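You operate a simulated robot arm through the tools that you are given. There is no shell and no other tool.

You are at the controls of a simulated robot arm. One attempt, no reset.

TASK
Put the clear jug on the shelf under the long bench. Put the big amber bead on the free end of the kiln bench away on the top of the deep bench. Press the stop button three times. Take the teal drop and leave it on the top of the tool chest. Put the purple pot in the inside of the steel tub. Fetch the green pot and set it on the top of the tool chest. Take the blue tipped rod on the top of the long bench and put it away on the top of the cream board. Switch the charger switch on. Take the square blue jar and leave it on the shelf under the packing table. Open the cream drawer, put the yellow glass block in the inside of the cream drawer, then shut the drawer. Fetch the purple spool and set it on the blue plate. Fetch the white box and set it on the shelf of the stock table. The order is free. Set down upright: clear jug, purple pot, square blue jar, purple spool.

The check looks at the end state, three seconds after you hand in, the way a careful person would. Anything else that was tipped, shoved, dropped, spilled or broken makes it a failure.

THE ROBOT
A 6-joint arm with a two-finger gripper on a trunk, on a base that moves. Base frame: it is fixed to the floor where the robot stands at the start and does not move with it; the origin is under the middle of the robot, x ahead of it, y to its left, z up; the surface under the hand at the start is at about z = 850. Lengths are in mm, angles in degrees, forces in N, time in s.
With the tool pointing down near the work surface it reaches from about 380 to 860 mm from the robot's upright axis, wherever it stands. Its first joint turns from -166.0 to 166.0 degrees. Places, roughly: big amber bead (4x4x3 cm) [-1500, -1500, 900]; blue plate (10x10x1 cm) [600, 600, 900]; blue tipped rod (20x3x3 cm) [-3500, -1600, 900]; charger switch [900, -3500, 1200]; clear jug (8x13x11 cm) [500, 100, 900]; cream drawer [600, -600, 700]; green pot (6x6x6 cm) [-3400, -1900, 900]; inside of the cream drawer [600, -600, 700]; inside of the steel tub (22x27 cm) [-3200, -480, 860]; purple pot (5x5x6 cm) [-3100, -2400, 900]; purple spool (6x6x7 cm) [600, 200, 900]; shelf of the stock table [700, -1800, 400]; shelf under the long bench [-3300, -1700, 400]; shelf under the packing table [700, -100, 400]; square blue jar (6x6x8 cm) [900, -800, 900]; stop button [-1600, -2300, 900]; teal drop (3x3x8 cm) [-3100, -2600, 900]; top of the cream board (26x19 cm) [-1460, -3160, 860]; top of the deep bench [-2200, 300, 800]; top of the tool chest (24x63 cm) [-1440, -5200, 920]; white box (7x10x6 cm) [700, 400, 900]; yellow glass block (6x6x4 cm) [500, -300, 900]. Payload 2.45 kg.
The tool frame sits at the grasp point between the pads (the TCP): z along the fingers, y along the line on which they close. The tips reach 20 mm beyond it. The gripper opens to 140 mm; its body begins 168 mm behind the TCP.
Orientation is that of the tool frame in the base frame, as a unit quaternion [w, x, y, z]. With the fingers straight down and closing along the base's y, the tool's x points along the base's -x, its y along +y and its z along -z.

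THE INTERFACE
- The arm moves only by the tool jog_arm. Its argument "moves" is a list of rows, each a list of 2 entries, a list of its own where there are three numbers: the shift along the tool's x, y, z in units of 40 mm (1.0 is 40 mm), then the turn, a rotation vector about the tool's x, y, z in units of 6 degrees (1.0 is 6 degrees). In form: [[[dx, dy, dz], [rx, ry, rz]], ...]. A call has 1 to 20 rows; each row shifts and turns the commanded pose from where the row before left it, along the tool's axes as they then stand. "jaw" is the closure, from 0 (fully open) to 1 (shut), set as the call begins (left out, the last holds). A call with a number of a shift or a turn outside -1 to 1 is refused whole. A row lasts 0.2 s, in which the tool goes at most 50 mm and 8.6 degrees; a call with a longer step from one row to the next is refused whole, and so is a gripper value outside its range. A pose out of reach is approached as far as the arm can. The call stops where the force on the tool passes 40 N (or 10 N more than at its start, if that is more) or the arm is blocked; 0.2 s more then pass. The fingers move at their own pace (about 45 mm/s each) and stop on an object; they squeeze with about 40 N. The grip force told is the motor's: it shows also when the fingers shut on nothing. Time passes only in rows, and 0.2 s behind the last, so rows that do not move let the fingers close. The reply holds the time, the measured pose of the TCP, the force on the tool along the base axes, the opening and the grip force, in the units named above and with some noise, with the torque about the TCP (base axes, N m) and any sound that the robot's microphone picked up, and new pictures: "views" is both (left out), scene, wrist or none.
- Cameras (640 x 400 px; columns grow to the right, rows downward): "scene" is now at [73.5, 111.5, 1838.8]; the picture's right is [-0.43, -0.90, 0.00], its down [-0.76, 0.36, -0.54] and it looks along [0.49, -0.23, -0.84] (base axes); focal length 273 px, centre (320, 200). "wrist" rides on the gripper at [78, 11, -209] in the tool frame; the picture's right is [-0.14, 0.99, 0.00], its down [-0.92, -0.13, -0.37] and it looks along [-0.37, -0.05, 0.93] (tool axes); focal length 280 px, centre (320, 200). There is no depth. A picture from a camera that has moved, and an enlarged one, comes with that camera's place and axes in the base frame and with its lens.
- slide_trunk(by): moves the trunk up (or, below 0, down) by that many mm; the arm and the scene camera ride with it, the base frame stays. It gives what a move gives, with no picture.
- roll_base(legs): drives the robot by 1 to 6 legs, each [ahead, left, turn to the left] in mm, mm and degrees, along the robot's own axes; the way and the turn of a leg run together, so that a leg with both is an arc; at most 1500 mm and 180 degrees a leg. The arm and the cameras ride along, it lands a little off, and it stops where it bumps. It gives what a move gives, and a new picture of the scene camera.
- aim_head(pan, tilt): turns the head with the scene camera to pan (to the left, within 143 degrees either way) and tilt (down, from -29 to 69), counted from straight ahead of the robot. It gives what a move gives, and a new picture of the scene camera.
- close_up(camera, box): a new picture of the part [left, top, right, bottom] of that camera's present view, enlarged. It takes no simulated time.
- finish_job(): hands the job in; it is judged then, once.

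Nothing tells you exact positions but the pictures and the camera data. Unless the task says otherwise, let go and move clear before handing in.

The tools are called after "Call:" as name(argument=value, ...) on one line, values as JSON. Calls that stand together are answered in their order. jog_arm: Moves the arm, as the interface text tells. Its arguments: {"type":"object","properties":{"moves":{"type":"array","items":{"type":"array"}},"jaw":{"type":"number"},"views":{"type":"string","enum":["both","scene","wrist","none"]}},"required":["moves"]} The other tools are called the same way: slide_trunk (by) moves the trunk up or down; roll_base (legs) drives the base; aim_head (pan, tilt) turns the head that bears the scene camera; close_up (camera, box) takes an enlarged picture of a part of a camera's view; finish_job () hands the job in.

At the start:

```text
time_s: 0.0
ee_pos: [592.9, -132.8, 1184.4]
tool_rot: [0.0, 0.0, 1.0, 0.0]
contact_force: [0.6, 0.4, 0.5]
moment: [0.02, 0.0, 0.02]
grip_width: 139.9
finger_force: 0.1
trunk travel left (down, up): [-100.0, 130.0]
robot x, y, heading: [-1.6, -2.7, -0.1]
head pan, tilt (commanded): [-25.3, 57.5]
```

scene: 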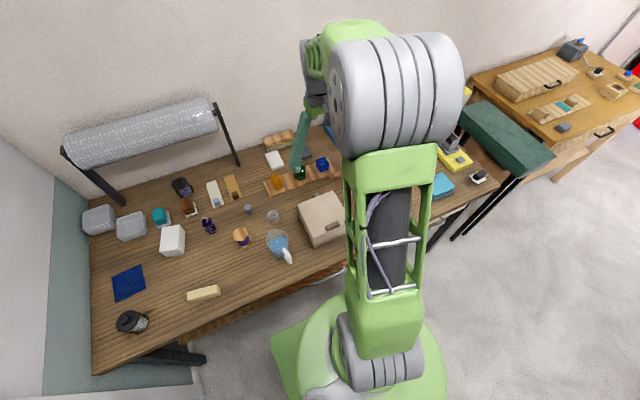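
wrist: 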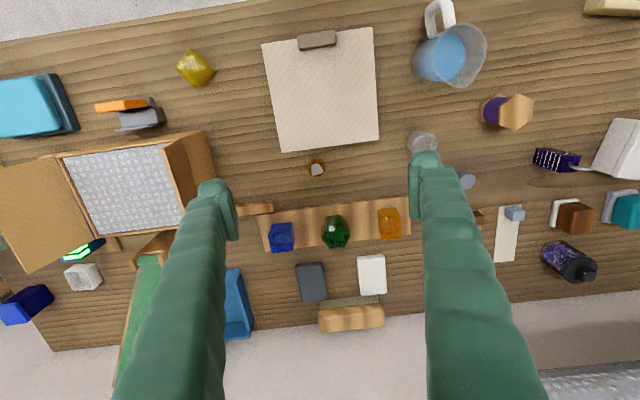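

I see the packing table ahead with the clear jug, purple spool, white box and yellow block candidates on it. I'll look closer before moving anything.

Call:
close_up(camera="scene", box=[60, 90, 360, 340])

Call:
close_up(camera="wrist", box=[380, 0, 640, 300])

Call:
close_up(camera="wrist", box=[0, 0, 400, 400])

Call:
aim_head(pan=-60, tilt=40)

```text
1.60 times, centred on (210, 215) of scene
camera zoom: at [73.5, 111.5, 1838.8], right [-0.43, -0.9, 0.0], down [-0.76, 0.36, -0.54], along [0.49, -0.23, -0.84], focal length 437 px, centre (496, 176)
```

zoom: 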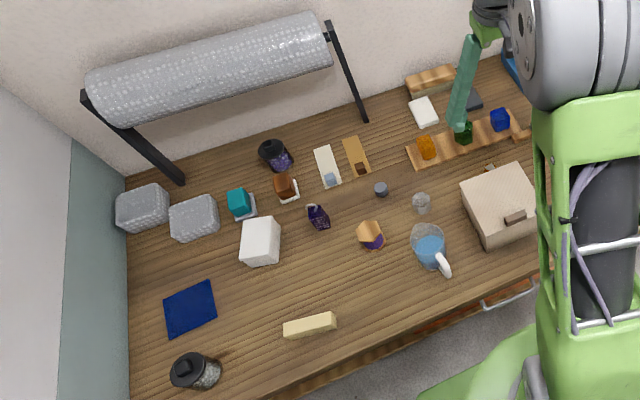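

```text
1.33 times, centred on (510, 150) of wrist
camera zoom: at [514.6, -122.9, 1394.2], right [0.14, 0.99, 0.0], down [0.92, -0.13, 0.37], along [0.37, -0.05, -0.93], focal length 374 px, centre (67, 267)
```

zoom: 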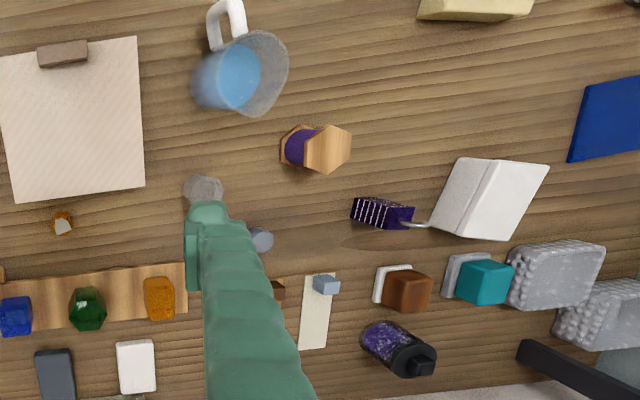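

```text
1.00 times, centred on (200, 200) of wrist (not enlarged: the box is as wide or as high as the picture)
camera zoom: at [514.6, -122.9, 1394.2], right [0.14, 0.99, 0.0], down [0.92, -0.13, 0.37], along [0.37, -0.05, -0.93], focal length 280 px, centre (440, 200)
```

zoom: 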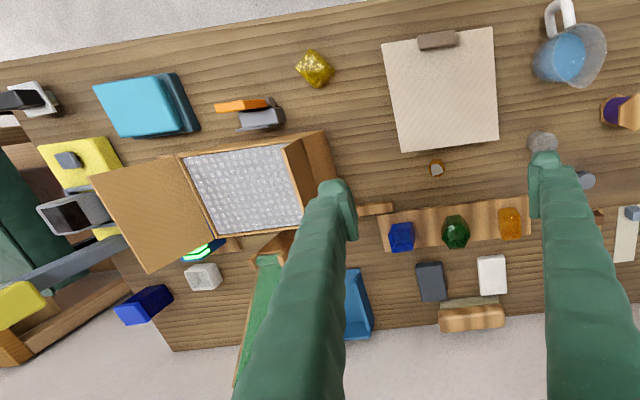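

```text
time_s: 1.0
ee_pos: [592.8, -134.7, 1185.2]
tool_rot: [0.0, 0.0, 1.0, 0.0]
contact_force: [0.2, -0.1, 0.5]
moment: [0.0, 0.02, 0.0]
grip_width: 140.2
finger_force: 0.0
trunk travel left (down, up): [-100.0, 130.0]
robot x, y, heading: [1.9, -0.1, 0.1]
head pan, tilt (commanded): [-60.0, 40.0]
camera scene: at [53.4, 67.6, 1862.6], right [-0.87, -0.5, 0.0], down [-0.32, 0.56, -0.77], along [0.38, -0.66, -0.64], focal length 273 px, centre (320, 200)
```

scene: 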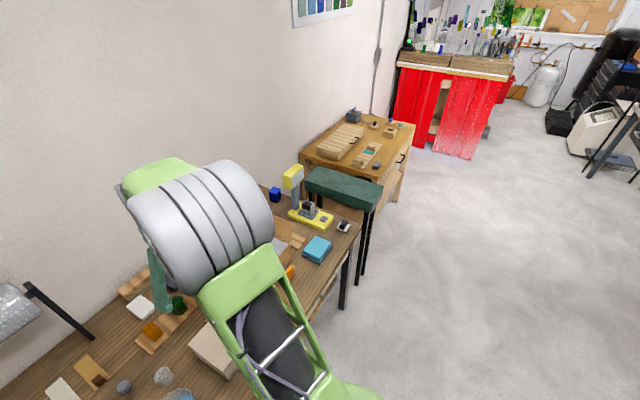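

I see the packing table and next to it (toward -y) a stock table, then a red cabinet. I'll look around the rest of the room.

Call:
aim_head(pan=-100, tilt=20)

Call:
aim_head(pan=-140, tilt=20)

Call:
aim_head(pan=140, tilt=20)

Call:
aim_head(pan=80, tilt=30)

```text
time_s: 2.1
ee_pos: [592.5, -133.1, 1184.4]
tool_rot: [0.0, 0.0, 1.0, 0.0]
contact_force: [0.3, -0.2, 0.3]
moment: [0.0, -0.02, -0.03]
grip_width: 139.8
finger_force: 0.1
trunk travel left (down, up): [-100.0, 130.0]
robot x, y, heading: [-3.6, 1.0, -0.1]
head pan, tilt (commanded): [-100.0, 20.0]
camera scene: at [-5.3, 49.5, 1894.0], right [-0.98, 0.17, 0.0], down [0.06, 0.34, -0.94], along [-0.16, -0.93, -0.34], focal length 273 px, centre (320, 200)
```

scene: 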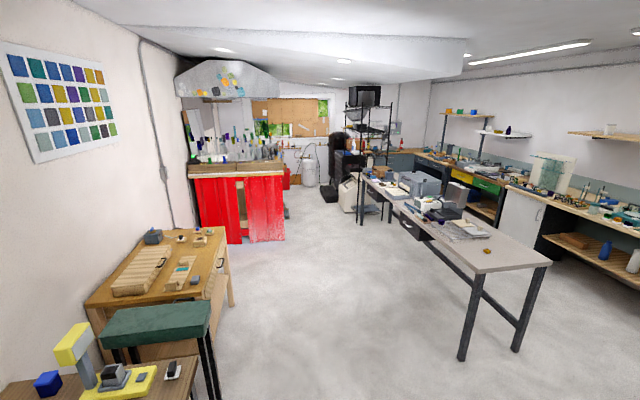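

```text
time_s: 3.1
ee_pos: [591.2, -133.4, 1185.0]
tool_rot: [0.0, 0.0, 1.0, 0.0]
contact_force: [0.6, 0.3, 0.1]
moment: [0.03, -0.01, -0.01]
grip_width: 140.1
finger_force: 0.1
trunk travel left (down, up): [-100.0, 130.0]
robot x, y, heading: [1.9, 0.7, 0.3]
head pan, tilt (commanded): [-140.0, 20.0]
camera scene: at [-60.5, 81.3, 1894.0], right [-0.64, 0.77, 0.0], down [0.26, 0.22, -0.94], along [-0.72, -0.6, -0.34], focal length 273 px, centre (320, 200)
```

scene: 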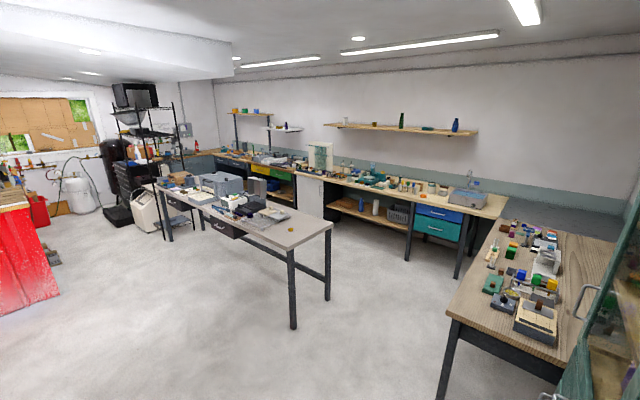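

```text
time_s: 7.0
ee_pos: [591.6, -132.7, 1184.3]
tool_rot: [-0.001, 0.0, 1.0, 0.0]
contact_force: [0.3, 0.1, 0.2]
moment: [0.02, 0.0, -0.04]
grip_width: 139.8
finger_force: 0.1
trunk travel left (down, up): [-100.0, 130.0]
robot x, y, heading: [0.8, 1.2, 0.3]
head pan, tilt (commanded): [140.0, 20.0]
camera scene: at [-60.5, 201.1, 1894.0], right [0.64, 0.77, 0.0], down [0.26, -0.22, -0.94], along [-0.72, 0.6, -0.34], focal length 273 px, centre (320, 200)
```

scene: 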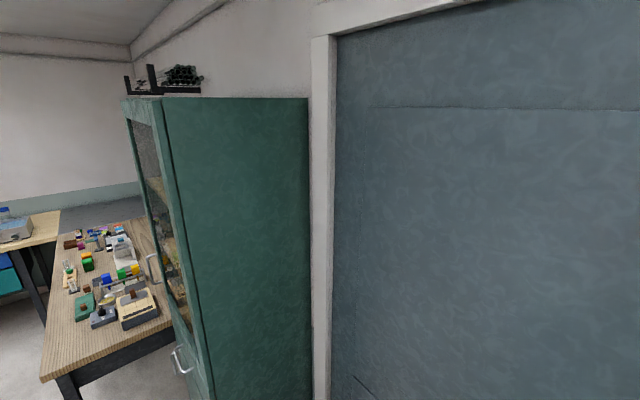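

```text
time_s: 8.3
ee_pos: [591.8, -132.7, 1186.0]
tool_rot: [0.0, 0.0, 1.0, 0.0]
contact_force: [-0.5, 0.6, 0.1]
moment: [0.02, -0.01, 0.02]
grip_width: 139.6
finger_force: 0.1
trunk travel left (down, up): [-100.0, 130.0]
robot x, y, heading: [2.0, 0.1, -0.1]
head pan, tilt (commanded): [80.0, 30.0]
camera scene: at [26.4, 230.3, 1878.0], right [0.98, -0.17, 0.0], down [-0.09, -0.49, -0.87], along [0.15, 0.85, -0.5], focal length 273 px, centre (320, 200)
```

scene: 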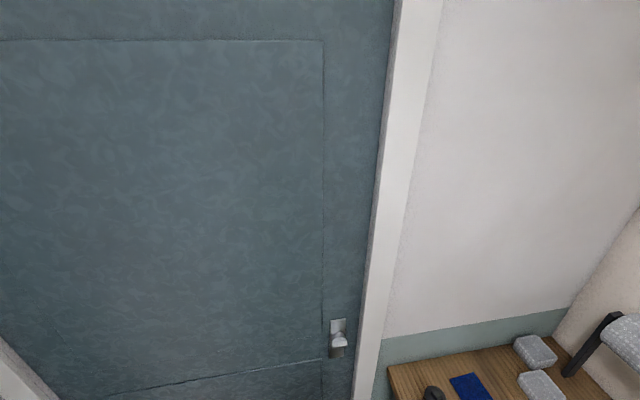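

I now know the layout: kiln bench in the middle, long bench on the far side (-x), deep bench at the back-left, green cabinet and door to the left. I'll look down at my own base and the near table front.

Call:
aim_head(pan=0, tilt=69)

Call:
aim_head(pan=40, tilt=60)

Call:
aim_head(pan=-70, tilt=69)

```text
time_s: 9.8
ee_pos: [591.8, -132.3, 1185.4]
tool_rot: [0.0, 0.0, 1.0, 0.001]
contact_force: [0.1, 0.0, 0.1]
moment: [0.03, 0.01, 0.03]
grip_width: 140.0
finger_force: 0.0
trunk travel left (down, up): [-100.0, 130.0]
robot x, y, heading: [-2.2, 0.2, 0.3]
head pan, tilt (commanded): [0.0, 68.8]
camera scene: at [66.7, 141.2, 1826.5], right [0.0, -1.0, 0.0], down [-0.93, 0.0, -0.36], along [0.36, 0.0, -0.93], focal length 273 px, centre (320, 200)
```

scene: 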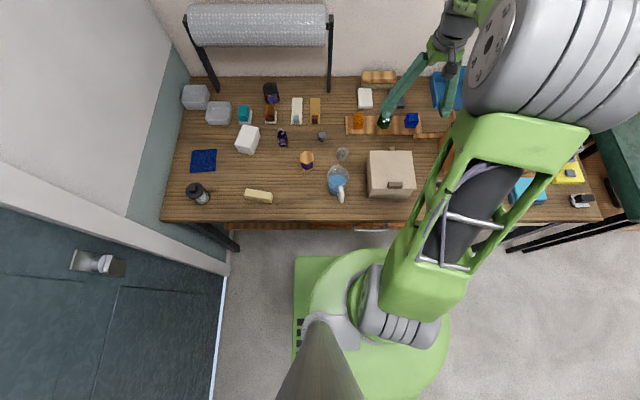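

```text
time_s: 10.9
ee_pos: [591.6, -133.6, 1185.9]
tool_rot: [0.001, 0.0, 1.0, 0.0]
contact_force: [-0.1, 0.3, 0.0]
moment: [0.01, 0.01, -0.01]
grip_width: 140.1
finger_force: 0.1
trunk travel left (down, up): [-100.0, 130.0]
robot x, y, heading: [2.6, -0.4, -0.1]
head pan, tilt (commanded): [40.0, 60.0]
camera scene: at [61.9, 184.0, 1835.8], right [0.64, -0.77, 0.0], down [-0.66, -0.56, -0.5], along [0.38, 0.32, -0.87], focal length 273 px, centre (320, 200)
```

scene: 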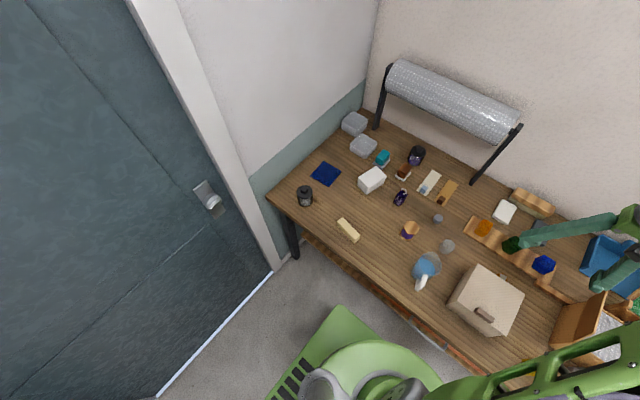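

```text
time_s: 12.8
ee_pos: [592.3, -133.6, 1185.2]
tool_rot: [-0.001, 0.0, 1.0, 0.001]
contact_force: [0.2, -0.4, -0.1]
moment: [0.01, -0.01, -0.01]
grip_width: 140.0
finger_force: 0.1
trunk travel left (down, up): [-100.0, 130.0]
robot x, y, heading: [-0.9, -3.4, 0.1]
head pan, tilt (commanded): [-70.0, 68.8]
camera scene: at [30.0, 88.7, 1826.5], right [-0.94, -0.34, 0.0], down [-0.32, 0.88, -0.36], along [0.12, -0.34, -0.93], focal length 273 px, centre (320, 200)
```

scene: 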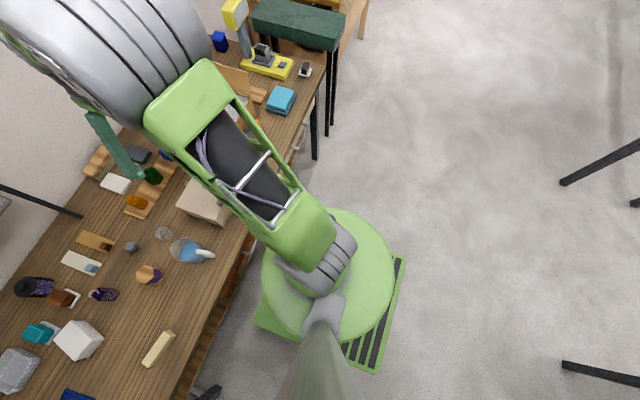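

The base footprint is about ±330 mm ahead and the table's front edge is near x≈350; the purple spool is at about [595, 191] and the blue plate at about [620, 610]. I'll slide left 300 mm so both are in reach.

Call:
roll_base(legs=[[0, 300, 0]])

Call:
aim_head(pan=0, tilt=65)

Call:
jog_arm(moves=[[[0, 0, 0], [0, 0, 0]]])

```text
time_s: 16.0
ee_pos: [591.6, 170.3, 1185.3]
tool_rot: [0.0, -0.003, 1.0, 0.0]
contact_force: [0.4, 0.2, 0.5]
moment: [-0.01, -0.03, -0.02]
grip_width: 140.0
finger_force: 0.1
trunk travel left (down, up): [-100.0, 130.0]
robot x, y, heading: [-0.9, 301.5, 0.4]
head pan, tilt (commanded): [-70.0, 68.8]
camera scene: at [28.8, 389.0, 1826.5], right [-0.94, -0.35, 0.0], down [-0.32, 0.87, -0.36], along [0.13, -0.34, -0.93], focal length 273 px, centre (320, 200)
```

scene: 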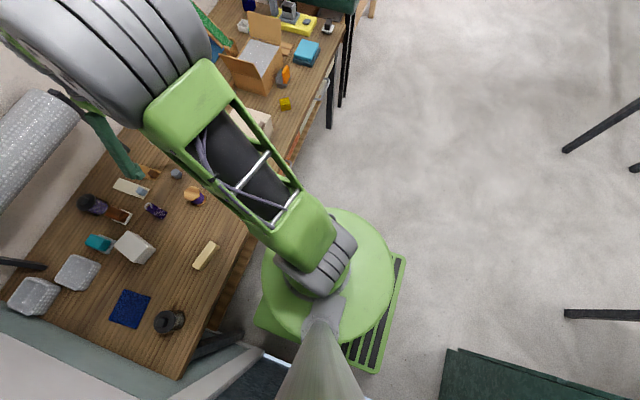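

```text
time_s: 17.4
ee_pos: [592.9, 169.4, 1184.5]
tool_rot: [0.0, -0.003, 1.0, 0.0]
contact_force: [-0.1, 0.2, 0.6]
moment: [0.0, 0.0, 0.02]
grip_width: 140.3
finger_force: 0.1
trunk travel left (down, up): [-100.0, 130.0]
robot x, y, heading: [-0.2, 300.5, 0.4]
head pan, tilt (commanded): [0.0, 65.0]
camera scene: at [70.2, 441.4, 1830.3], right [0.0, -1.0, 0.0], down [-0.91, 0.0, -0.42], along [0.42, 0.0, -0.91], focal length 273 px, centre (320, 200)
```

scene: 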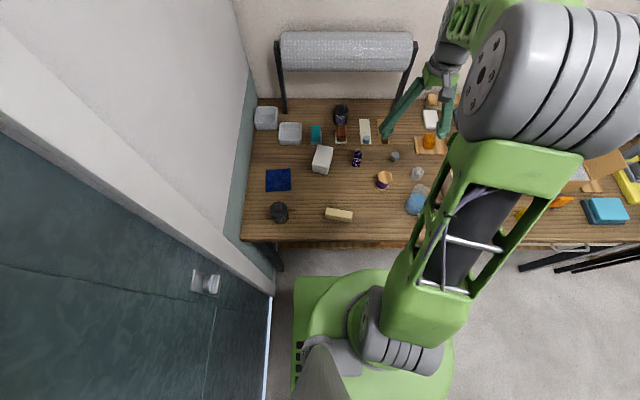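

```text
time_s: 17.8
ee_pos: [592.1, 169.3, 1185.2]
tool_rot: [0.0, -0.002, 1.0, 0.0]
contact_force: [-0.1, 0.7, 0.7]
moment: [-0.02, 0.02, -0.02]
grip_width: 139.9
finger_force: 0.0
trunk travel left (down, up): [-100.0, 130.0]
robot x, y, heading: [-2.3, 297.4, 0.3]
head pan, tilt (commanded): [0.0, 65.0]
camera scene: at [70.2, 441.4, 1830.3], right [0.0, -1.0, 0.0], down [-0.91, 0.0, -0.42], along [0.42, 0.0, -0.91], focal length 273 px, centre (320, 200)
camera wrist: at [514.4, 179.3, 1394.2], right [0.13, 0.99, 0.0], down [0.92, -0.12, 0.37], along [0.37, -0.05, -0.93], focal length 280 px, centre (320, 200)
```

scene: 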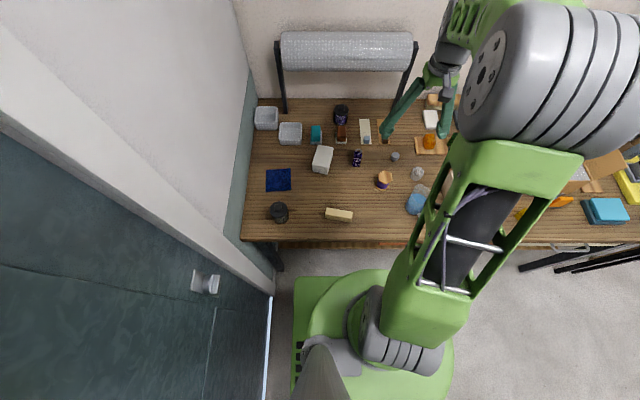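
wrist: 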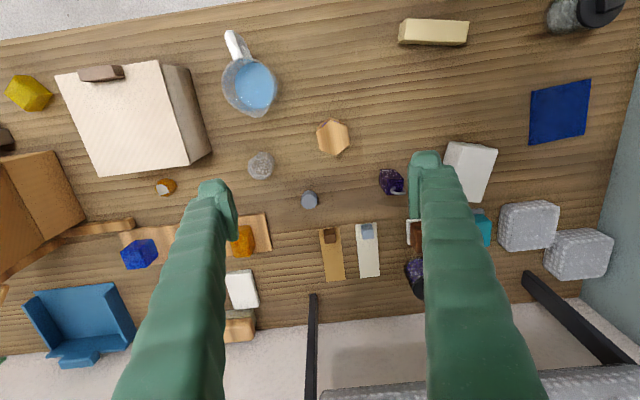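

The spool's hexagonal top is at about [595, 190, 920]. I'll look closely at its hexagon orientation before choosing the grip direction.

Call:
close_up(camera="wrist", box=[210, 60, 460, 220])

Call:
close_up(camera="scene", box=[240, 90, 450, 250])

```text
2.50 times, centred on (335, 140) of wrist
camera zoom: at [514.4, 179.3, 1394.2], right [0.13, 0.99, 0.0], down [0.92, -0.12, 0.37], along [0.37, -0.05, -0.93], focal length 701 px, centre (282, 350)
```

zoom: 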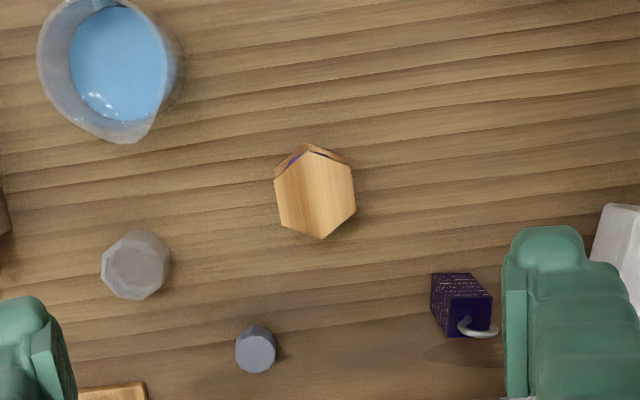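

```text
2.50 times, centred on (345, 170) of scene
camera zoom: at [70.2, 441.4, 1830.3], right [0.0, -1.0, 0.0], down [-0.91, 0.0, -0.42], along [0.42, 0.0, -0.91], focal length 684 px, centre (258, 275)
```

zoom: 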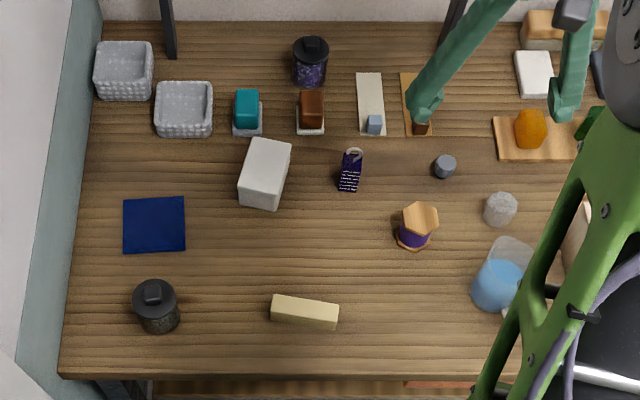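

The hexagon's flats face ±y, so I can grip it along base y. I'll narrow the jaw a bit (other items are near) and descend above the spool.

Call:
jog_arm(moves=[[[-0.15, 0.5, 0], [0, 0, 0]], [[0, 0, 1], [0, 0, 0]], [[0, 0, 1], [0, 0, 0]], [[0, 0, 1], [0, 0, 0]], [[0, 0, 1], [0, 0, 0]], [[0, 0, 1], [0, 0, 0]], [[0, 0, 0.5], [0, 0, 0]]], jaw=0.3)

```text
time_s: 19.4
ee_pos: [601.5, 189.1, 964.5]
tool_rot: [0.0, -0.003, 1.0, 0.0]
contact_force: [-0.5, -0.3, -0.2]
moment: [0.02, 0.0, -0.02]
grip_width: 98.0
finger_force: 0.0
trunk travel left (down, up): [-100.0, 130.0]
robot x, y, heading: [0.5, 299.6, 0.2]
head pan, tilt (commanded): [0.0, 65.0]
camera scene: at [70.4, 441.3, 1830.3], right [0.0, -1.0, 0.0], down [-0.91, 0.0, -0.42], along [0.42, 0.0, -0.91], focal length 273 px, centre (320, 200)
camera wrist: at [523.3, 199.0, 1173.8], right [0.13, 0.99, 0.0], down [0.92, -0.12, 0.37], along [0.37, -0.05, -0.93], focal length 280 px, centre (320, 200)
```

scene: 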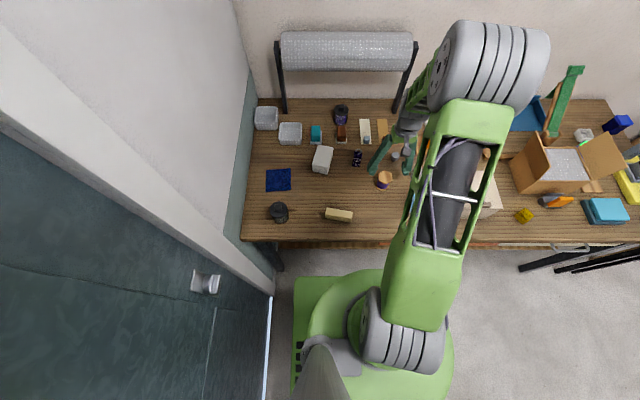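
wrist: 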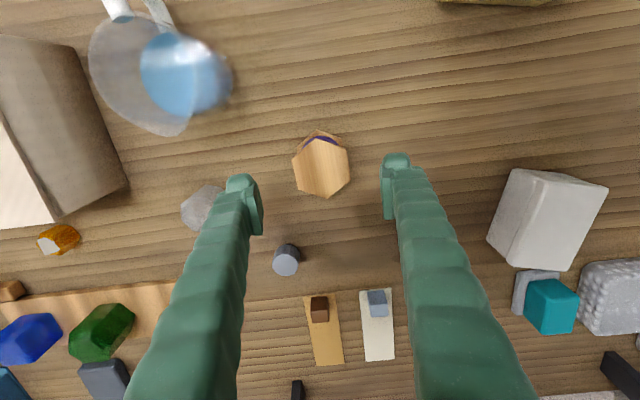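

The spool sits about 7 mm nearer than the jaw centre. I'll correct, descend to z≈884, and close.

Call:
jog_arm(moves=[[[0.19, 0.02, 0.5], [0, 0, 0]], [[0, 0, 0.75], [0, 0, 0]], [[0, 0, 0.76], [0, 0, 0]], [[0, 0, 0], [0, 0, 0]]], jaw=0.3, views="wrist")

Call:
jog_arm(moves=[[[0, 0, 0], [0, 0, 0]], [[0, 0, 0], [0, 0, 0]], [[0, 0, 0], [0, 0, 0]], [[0, 0, 0], [0, 0, 0]], [[0, 0, 0], [0, 0, 0]]], jaw=1, views="wrist")

```text
time_s: 20.4
ee_pos: [593.0, 190.8, 882.3]
tool_rot: [0.0, -0.002, 1.0, 0.0]
contact_force: [0.2, 0.0, 0.2]
moment: [-0.01, -0.03, 0.0]
grip_width: 97.9
finger_force: 0.0
trunk travel left (down, up): [-100.0, 130.0]
robot x, y, heading: [0.9, 298.2, 0.2]
head pan, tilt (commanded): [0.0, 65.0]
camera wrist: at [515.3, 199.8, 1091.4], right [0.13, 0.99, 0.0], down [0.92, -0.12, 0.37], along [0.37, -0.05, -0.93], focal length 280 px, centre (320, 200)
```

wrist: 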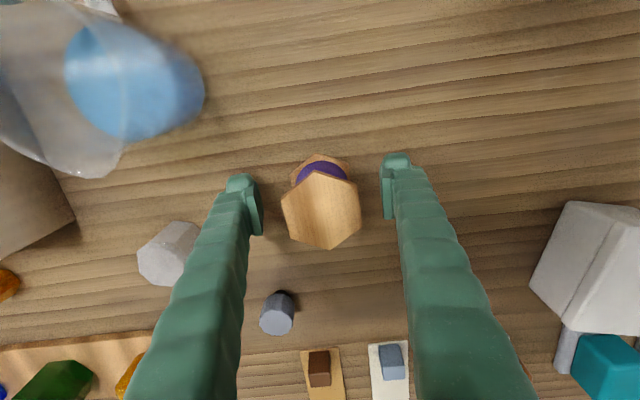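

```text
time_s: 21.6
ee_pos: [593.2, 190.1, 882.2]
tool_rot: [0.0, -0.003, 1.0, 0.0]
contact_force: [-0.4, 0.0, 0.1]
moment: [0.02, -0.02, -0.05]
grip_width: 61.1
finger_force: 39.9
trunk travel left (down, up): [-100.0, 130.0]
robot x, y, heading: [-0.3, 299.8, 0.2]
head pan, tilt (commanded): [0.0, 65.0]
camera wrist: at [515.3, 199.8, 1091.6], right [0.13, 0.99, 0.0], down [0.92, -0.12, 0.37], along [0.37, -0.05, -0.93], focal length 280 px, centre (320, 200)
```

wrist: 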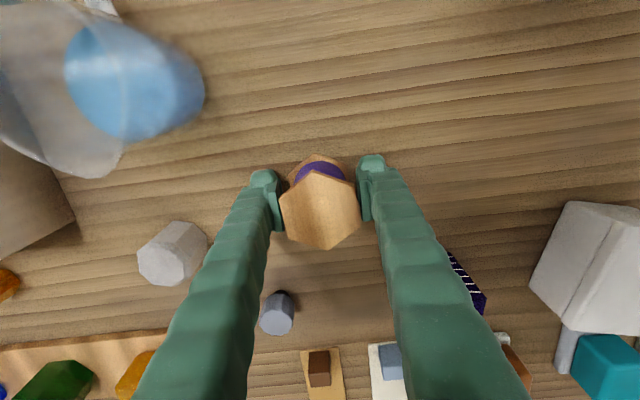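

Gripped at 61 mm. Lifting and carrying it over to the blue plate centre at about [610, 606].

Call:
jog_arm(moves=[[[0, 0, -1], [0, 0, 0]], [[0, 0, -1], [0, 0, 0]], [[0, 0, -1], [0, 0, 0]], [[0, 0, -1], [0, 0, 0]], [[0, 1, 0], [0, 0, 0]], [[0, 1, 0], [0, 0, 0]], [[0, 1, 0], [0, 0, 0]], [[0, 1, 0], [0, 0, 0]], [[0, 1, 0], [0, 0, 0]], [[-0.1, 1, 0], [0, 0, 0]], [[-0.1, 1, 0], [0, 0, 0]], [[-0.1, 1, 0], [0, 0, 0]], [[-0.1, 1, 0], [0, 0, 0]], [[0, 1, 0], [0, 0, 0]], [[0, 0.4, 0], [0, 0, 0]], [[0, 0, 0], [0, 0, 0]]])

```text
time_s: 25.0
ee_pos: [602.4, 608.1, 1043.5]
tool_rot: [0.0, -0.003, 1.0, 0.0]
contact_force: [0.0, 0.6, -0.1]
moment: [-0.04, -0.04, 0.01]
grip_width: 0.0
finger_force: 28.8
trunk travel left (down, up): [-100.0, 130.0]
robot x, y, heading: [1.0, 299.7, 0.3]
head pan, tilt (commanded): [0.0, 65.0]
camera scene: at [70.2, 441.3, 1830.3], right [0.0, -1.0, 0.0], down [-0.91, 0.0, -0.42], along [0.42, 0.0, -0.91], focal length 273 px, centre (320, 200)
camera wrist: at [525.7, 618.1, 1254.0], right [0.13, 0.99, 0.0], down [0.92, -0.12, 0.37], along [0.37, -0.05, -0.93], focal length 280 px, centre (320, 200)
```

scene: 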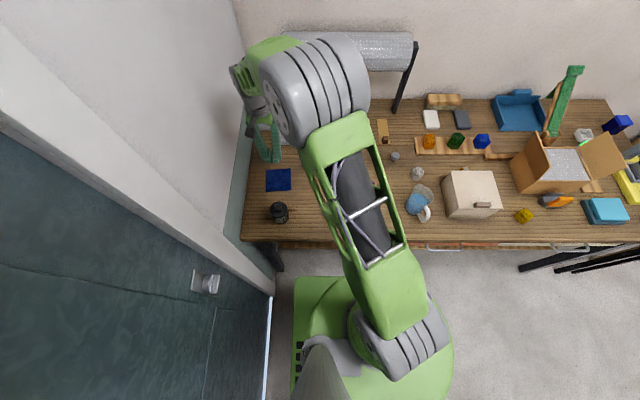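
wrist: 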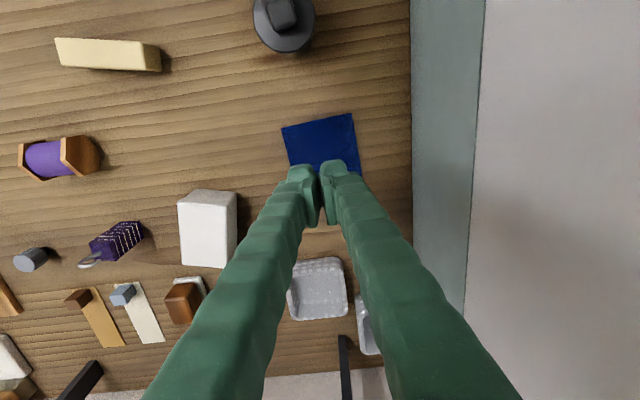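

The gripper came up empty: the spool slipped out. I'll look where it is and whether it still stands.

Call:
close_up(camera="wrist", box=[0, 100, 160, 200])

Call:
aim_head(pan=-20, tilt=60)

```text
4.00 times, centred on (80, 150) of wrist
camera zoom: at [525.7, 618.1, 1254.0], right [0.13, 0.99, 0.0], down [0.92, -0.12, 0.37], along [0.37, -0.05, -0.93], focal length 1122 px, centre (1280, 400)
```

zoom: 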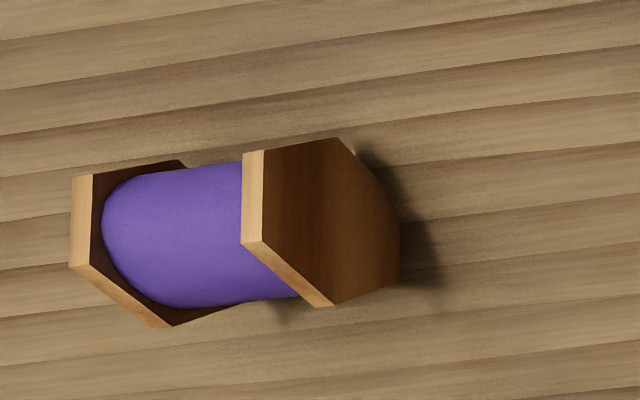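

```text
time_s: 25.8
ee_pos: [603.0, 607.2, 1045.1]
tool_rot: [0.0, -0.003, 1.0, 0.0]
contact_force: [0.1, 0.2, -0.2]
moment: [0.03, 0.02, 0.03]
grip_width: 0.0
finger_force: 29.0
trunk travel left (down, up): [-100.0, 130.0]
robot x, y, heading: [-1.3, 299.4, 0.3]
head pan, tilt (commanded): [-20.0, 60.0]
camera scene: at [72.2, 418.7, 1835.8], right [-0.34, -0.94, 0.0], down [-0.82, 0.29, -0.5], along [0.47, -0.17, -0.87], focal length 273 px, centre (320, 200)
```

scene: 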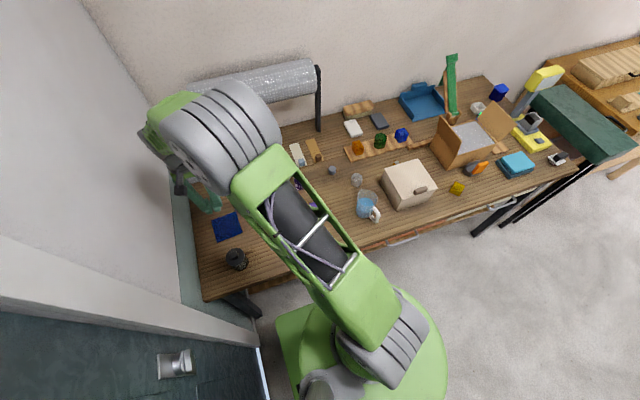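

The spool is now lying on its side at about [568, 253], axis roughly along y. I'll move over it, open, and look before regrasping so I can stand it up on the plate.

Call:
jog_arm(moves=[[[0, -1, -0.5], [0, 0, 0]], [[0, -1, -0.5], [0, 0, 0]], [[0, -1, 0], [0, 0, 0]], [[0, -1, 0], [0, 0, 0]], [[0.2, -1, 0], [0, 0, 0]], [[0.2, -1, 0], [0, 0, 0]], [[0.2, -1, 0], [0, 0, 0]], [[0.2, -1, 0], [0, 0, 0]], [[0, -0.9, 0], [0, 0, 0]], [[0, 0, 0], [0, 0, 0]]], jaw=0.1)

```text
time_s: 28.0
ee_pos: [576.6, 251.0, 1083.3]
tool_rot: [0.0, -0.003, 1.0, 0.0]
contact_force: [-0.2, -0.6, 0.2]
moment: [0.0, -0.02, 0.02]
grip_width: 126.0
finger_force: 0.1
trunk travel left (down, up): [-100.0, 130.0]
robot x, y, heading: [0.4, 300.7, 0.3]
head pan, tilt (commanded): [-20.0, 60.0]
camera scene: at [72.1, 418.9, 1835.9], right [-0.34, -0.94, 0.0], down [-0.82, 0.29, -0.5], along [0.47, -0.17, -0.87], focal length 273 px, centre (320, 200)
camera wrist: at [497.7, 260.6, 1292.2], right [0.13, 0.99, 0.0], down [0.92, -0.12, 0.37], along [0.37, -0.05, -0.93], focal length 280 px, centre (320, 200)
```

scene: 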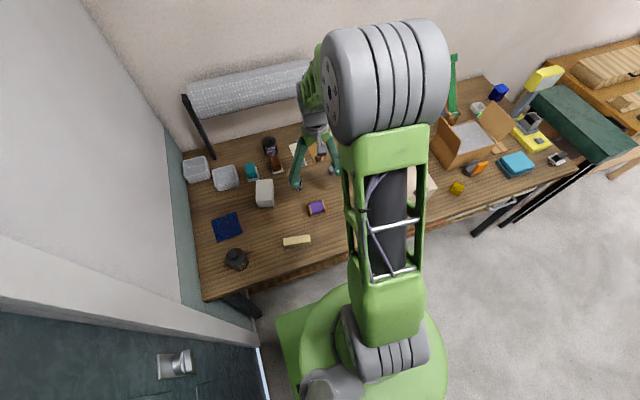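
wrist: 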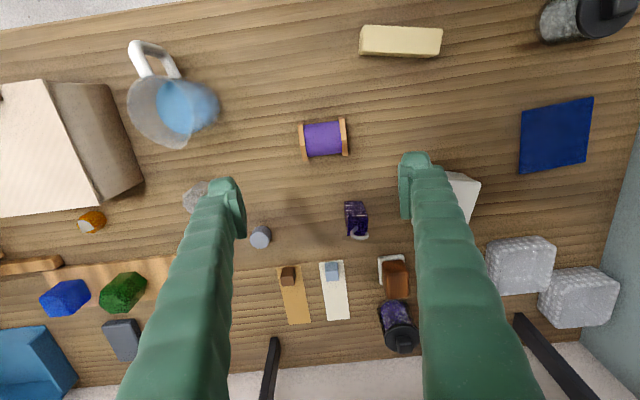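

Call:
close_up(camera="wrist", box=[270, 100, 380, 170])

```text
5.71 times, centred on (325, 135) of wrist
camera zoom: at [497.7, 260.6, 1292.2], right [0.13, 0.99, 0.0], down [0.92, -0.12, 0.37], along [0.37, -0.05, -0.93], focal length 1602 px, centre (291, 571)
```

zoom: 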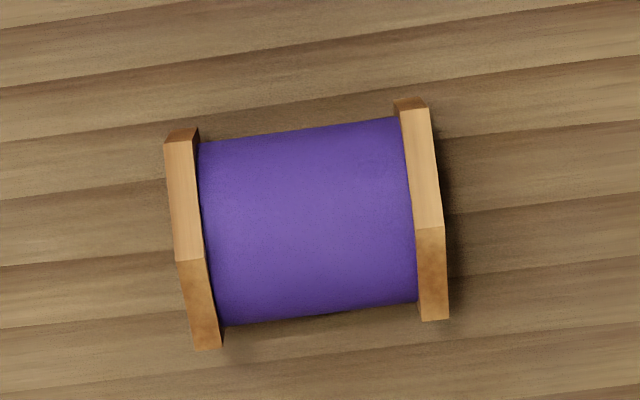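

The spool lies with its axis along y, centre near [567, 255, 880]. I'll grip its middle closing along x with the tool tilted 45°, so I can then swing it 90° upright; first turn the wrist and tilt while high up.

Call:
jog_arm(moves=[[[0, 0, 0], [0, 0, 1]], [[0, 0, 0], [0, 0, 1]], [[0, 0, 0], [0, 0, 1]], [[0, 0, 0], [0, 0, 1]], [[0, 0, 0], [0, 0, 1]], [[0, 0, 0], [0, 0, 1]], [[0, 0, 0], [0, 0, 1]], [[0, 0, 0], [0, 0, 1]], [[0, 0, 0], [0, 0, 1]], [[0, 0, 0], [0, 0, 1]], [[0, 0, 0], [0, 0, 1]], [[0, 0, 0], [0, 0, 1]], [[0, 0, 0], [0, 0, 1]], [[0, 0, 0], [0, 0, 1]], [[0, 0, 0], [0, 0, 1]]], views="none")

Call:
jog_arm(moves=[[[0, 0, 0], [0, -1, 0]], [[0, 0, 0], [0, -1, 0]], [[0, 0, 0], [0, -1, 0]], [[0, 0, 0], [0, -1, 0]], [[0, 0, 0], [0, -1, 0]], [[0, 0, 0], [0, -1, 0]], [[0, 0, 0], [0, -1, 0]], [[0, 0, 0], [0, -0.5, 0]], [[0, 0, 0], [0, 0, 0]]])

```text
time_s: 31.2
ee_pos: [574.4, 249.8, 1084.8]
tool_rot: [0.0, 0.706, 0.708, 0.0]
contact_force: [-0.1, 0.1, -0.4]
moment: [0.01, -0.03, 0.02]
grip_width: 126.0
finger_force: 0.2
trunk travel left (down, up): [-100.0, 130.0]
robot x, y, heading: [0.2, 302.7, 0.3]
head pan, tilt (commanded): [-20.0, 60.0]
```

```text
time_s: 33.2
ee_pos: [573.3, 250.7, 1084.3]
tool_rot: [0.272, 0.652, 0.654, -0.271]
contact_force: [0.0, 0.0, 0.4]
moment: [0.01, 0.0, -0.01]
grip_width: 125.9
finger_force: 0.0
trunk travel left (down, up): [-100.0, 130.0]
robot x, y, heading: [1.0, 299.6, 0.4]
head pan, tilt (commanded): [-20.0, 60.0]
camera scene: at [72.2, 418.6, 1835.9], right [-0.34, -0.94, 0.0], down [-0.82, 0.29, -0.5], along [0.47, -0.17, -0.87], focal length 273 px, centre (320, 200)
camera wrist: at [584.9, 452.9, 1177.4], right [0.99, -0.09, 0.1], down [-0.13, -0.39, 0.91], along [-0.05, -0.92, -0.4], focal length 280 px, centre (320, 200)
```

scene: 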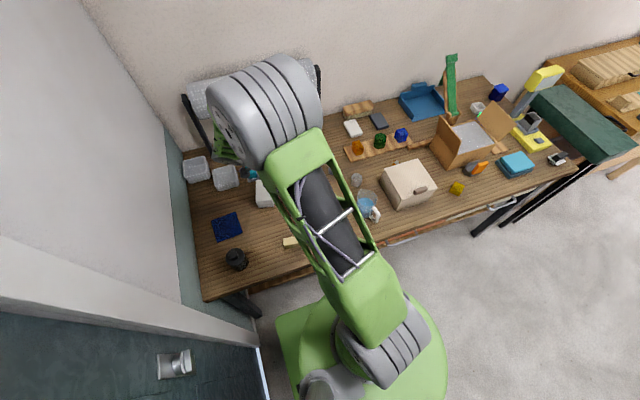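
wrist: 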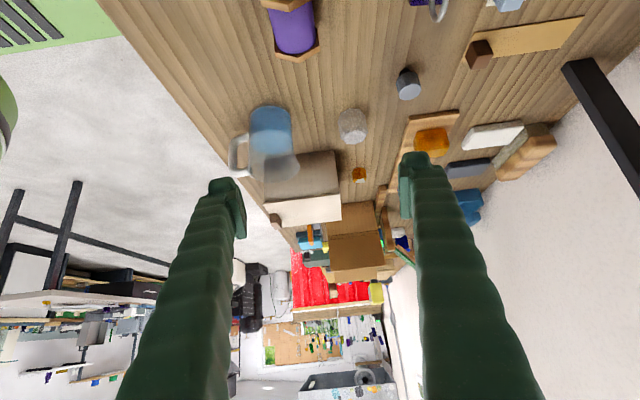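

The tilt is right and the spool is where I expected, about [565, 252]. Descending around it with the tool tilted.

Call:
jog_arm(moves=[[[0.8, -0.05, 0.75], [0, 0, 0]], [[0.8, -0.05, 0.75], [0, 0, 0]], [[0.8, -0.05, 0.75], [0, 0, 0]], [[0.6, 0, 0.6], [0, 0, 0]], [[0.58, 0, 0.57], [0, 0, 0]], [[0, 0, 0], [0, 0, 0]]])

```text
time_s: 34.6
ee_pos: [567.2, 255.1, 887.5]
tool_rot: [0.271, 0.652, 0.655, -0.27]
contact_force: [-0.2, 0.8, -0.6]
moment: [-0.02, -0.03, 0.01]
grip_width: 125.8
finger_force: 0.1
trunk travel left (down, up): [-100.0, 130.0]
robot x, y, heading: [-1.2, 301.6, 0.4]
head pan, tilt (commanded): [-20.0, 60.0]
camera scene: at [72.3, 418.7, 1835.9], right [-0.34, -0.94, 0.0], down [-0.82, 0.29, -0.5], along [0.47, -0.17, -0.87], focal length 273 px, centre (320, 200)
camera wrist: at [577.6, 457.9, 979.5], right [0.99, -0.09, 0.1], down [-0.13, -0.39, 0.91], along [-0.05, -0.92, -0.4], focal length 280 px, centre (320, 200)
```

scene: 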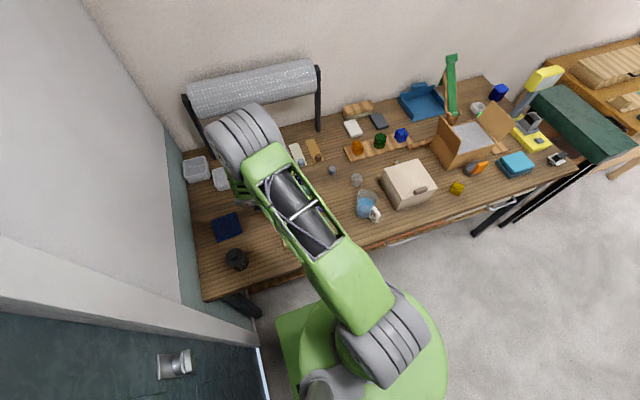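
wrist: 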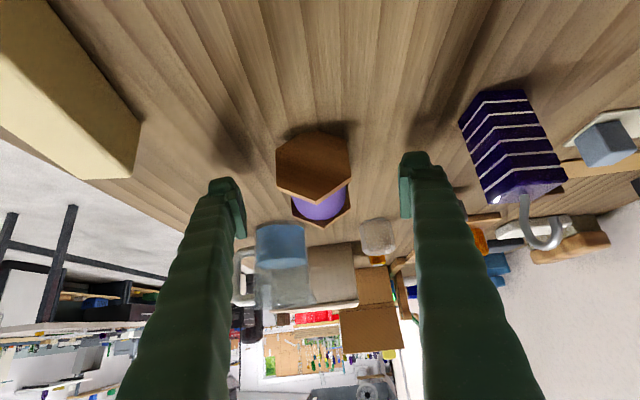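

Well centred on the spool. Closing the jaw now, then a slow small lift to test the grip.

Call:
jog_arm(moves=[[[0.07, -0.04, 0.07], [0, 0, 0]], [[0, 0, 0], [0, 0, 0]], [[0, 0, 0], [0, 0, 0]], [[0, 0, 0], [0, 0, 0]], [[0, 0, 0], [0, 0, 0]], [[0, 0, 0], [0, 0, 0]], [[0, 0, 0], [0, 0, 0]]], jaw=1, views="wrist")

Call:
jog_arm(moves=[[[-0.2, 0, -0.2], [0, 0, 0]], [[-0.3, 0, -0.3], [0, 0, 0]], [[-0.3, 0, -0.3], [0, 0, 0]], [[0, 0, 0], [0, 0, 0]], [[0, 0, 0], [0, 0, 0]]], views="wrist")

```text
time_s: 36.2
ee_pos: [566.0, 255.6, 882.7]
tool_rot: [0.271, 0.652, 0.654, -0.271]
contact_force: [0.4, 0.4, -0.1]
moment: [0.01, 0.0, 0.0]
grip_width: 58.4
finger_force: 39.9
trunk travel left (down, up): [-100.0, 130.0]
robot x, y, heading: [0.7, 297.5, 0.4]
head pan, tilt (commanded): [-20.0, 60.0]
camera wrist: at [576.1, 457.8, 975.5], right [0.99, -0.09, 0.1], down [-0.13, -0.39, 0.91], along [-0.05, -0.92, -0.4], focal length 280 px, centre (320, 200)
```

wrist: 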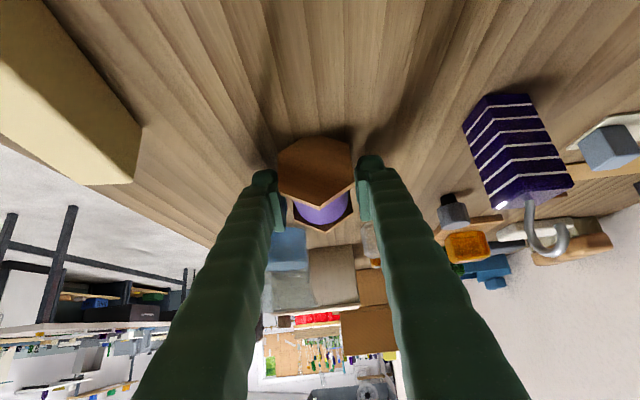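

```text
time_s: 37.4
ee_pos: [565.1, 255.3, 927.0]
tool_rot: [0.272, 0.652, 0.655, -0.269]
contact_force: [0.0, -0.1, -1.5]
moment: [0.0, 0.0, 0.01]
grip_width: 58.1
finger_force: 40.4
trunk travel left (down, up): [-100.0, 130.0]
robot x, y, heading: [1.7, 298.8, 0.3]
head pan, tilt (commanded): [-20.0, 60.0]
camera wrist: at [576.3, 457.2, 1020.3], right [0.99, -0.09, 0.1], down [-0.13, -0.39, 0.91], along [-0.05, -0.92, -0.4], focal length 280 px, centre (320, 200)
```

wrist: 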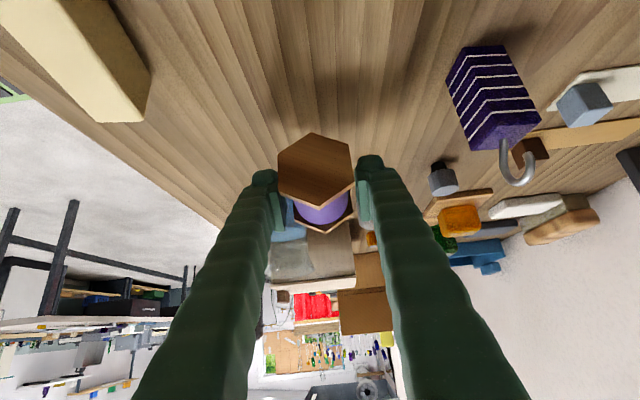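

Holding at 58 mm. Lifting slowly higher, then I'll swing the tool 90° about the closing axis to bring the spool upright.

Call:
jog_arm(moves=[[[-0.3, 0, -0.3], [0, 0, 0]], [[-0.4, 0, -0.4], [0, 0, 0]], [[-0.4, 0, -0.4], [0, 0, 0]], [[-0.4, 0, -0.4], [0, 0, 0]], [[-0.4, 0, -0.4], [0, 0, 0]], [[-0.4, 0, -0.4], [0, 0, 0]], [[0, 0, 0], [0, 0, 0]]], views="none")

Call:
jog_arm(moves=[[[0, 0, 0], [0, 0.5, 0]], [[0, 0, 0], [0, 0.8, 0]], [[0, 0, 0], [0, 0.8, 0]], [[0, 0, 0], [0, 0.8, 0]], [[0, 0, 0], [0, 0.8, 0]], [[0, 0, 0], [0, 0.8, 0]], [[0, 0, 0], [0, 0.8, 0]], [[0, 0, 0], [0, 0.8, 0]], [[0, 0, 0], [0, 0.8, 0]], [[0, 0, 0], [0, 0.8, 0]], [[0, 0, 0], [0, 0.8, 0]], [[0, 0, 0], [0, 0.8, 0]], [[0, 0, 0], [0, 0.8, 0]], [[0, 0, 0], [0, 0.8, 0]], [[0, 0, 0], [0, 0.8, 0]], [[0, 0, 0], [0, 0.8, 0]], [[0, 0, 0], [0, 0.8, 0]], [[0, 0, 0], [0, 0.8, 0]], [[0, 0, 0], [0, 0.8, 0]], [[0, 0, 0], [0, 0.1, 0]]])

```text
time_s: 39.0
ee_pos: [567.5, 255.0, 1057.9]
tool_rot: [0.272, 0.651, 0.655, -0.271]
contact_force: [0.0, -0.9, -0.2]
moment: [0.03, 0.0, 0.03]
grip_width: 58.7
finger_force: 40.1
trunk travel left (down, up): [-100.0, 130.0]
robot x, y, heading: [-0.8, 301.6, 0.3]
head pan, tilt (commanded): [-20.0, 60.0]
```

```text
time_s: 43.2
ee_pos: [565.4, 253.9, 1057.6]
tool_rot: [-0.27, 0.652, 0.654, 0.27]
contact_force: [-0.3, 0.3, -1.7]
moment: [0.02, 0.0, -0.04]
grip_width: 58.3
finger_force: 40.3
trunk travel left (down, up): [-100.0, 130.0]
robot x, y, heading: [-2.2, 300.5, -0.1]
head pan, tilt (commanded): [-20.0, 60.0]
camera scene: at [72.3, 418.7, 1835.9], right [-0.34, -0.94, 0.0], down [-0.82, 0.29, -0.5], along [0.47, -0.17, -0.87], focal length 273 px, centre (320, 200)
camera wrist: at [578.3, 161.5, 1261.4], right [0.99, -0.09, -0.1], down [-0.12, -0.91, -0.39], along [-0.05, 0.4, -0.92], focal length 280 px, centre (320, 200)
```

scene: 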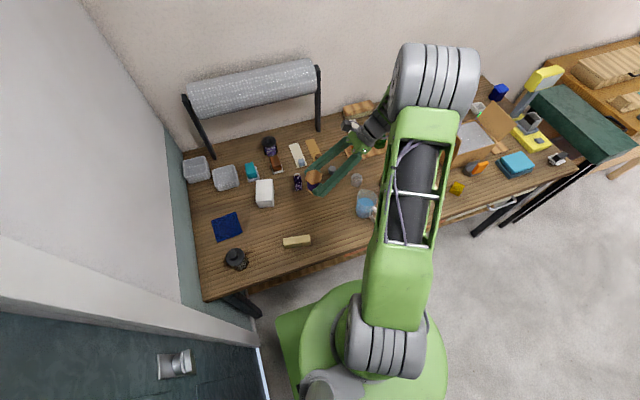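
wrist: 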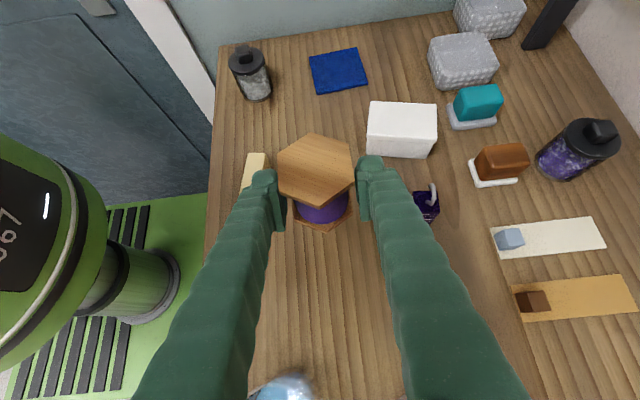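

The spool is upright in the hand. Carrying it over the plate (centre ≈ [612, 605]).

Call:
jog_arm(moves=[[[0.4, 0.06, 0.4], [0, 0, 0]], [[0.6, 0.12, 0.6], [0, 0, 0]], [[0.65, 0.12, 0.65], [0, 0, 0]], [[0.65, 0.12, 0.65], [0, 0, 0]], [[0.65, 0.12, 0.65], [0, 0, 0]], [[0.65, 0.12, 0.65], [0, 0, 0]], [[0.65, 0.12, 0.65], [0, 0, 0]], [[0.65, 0.12, 0.65], [0, 0, 0]], [[0.65, 0.12, 0.65], [0, 0, 0]], [[0.64, 0.12, 0.64], [0, 0, 0]], [[0, 0, 0], [0, 0, 0]]])

```text
time_s: 45.6
ee_pos: [608.6, 604.1, 1058.1]
tool_rot: [-0.272, 0.651, 0.655, 0.27]
contact_force: [0.7, 0.7, -0.7]
moment: [0.0, -0.02, 0.05]
grip_width: 58.2
finger_force: 39.9
trunk travel left (down, up): [-100.0, 130.0]
robot x, y, heading: [0.8, 292.9, 0.2]
head pan, tilt (commanded): [-20.0, 60.0]
camera scene: at [72.3, 418.5, 1835.9], right [-0.34, -0.94, 0.0], down [-0.82, 0.29, -0.5], along [0.47, -0.17, -0.87], focal length 273 px, centre (320, 200)
camera wrist: at [620.9, 511.6, 1261.6], right [0.99, -0.09, -0.1], down [-0.12, -0.91, -0.39], along [-0.05, 0.4, -0.92], focal length 280 px, centre (320, 200)
```

scene: 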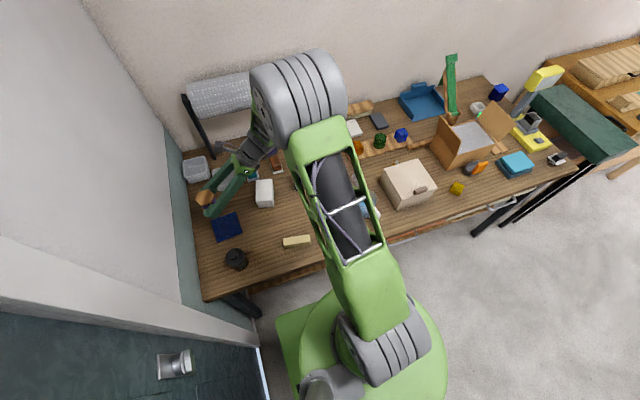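
wrist: 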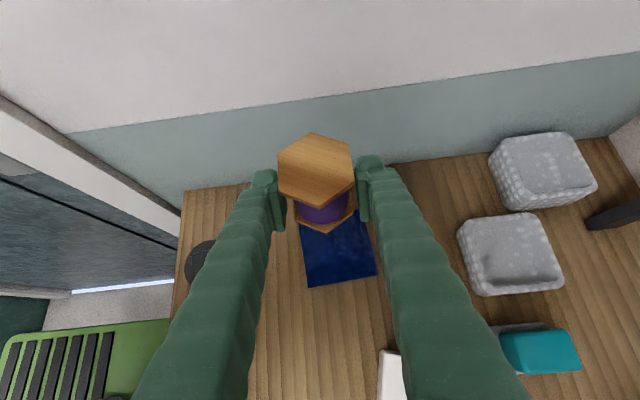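

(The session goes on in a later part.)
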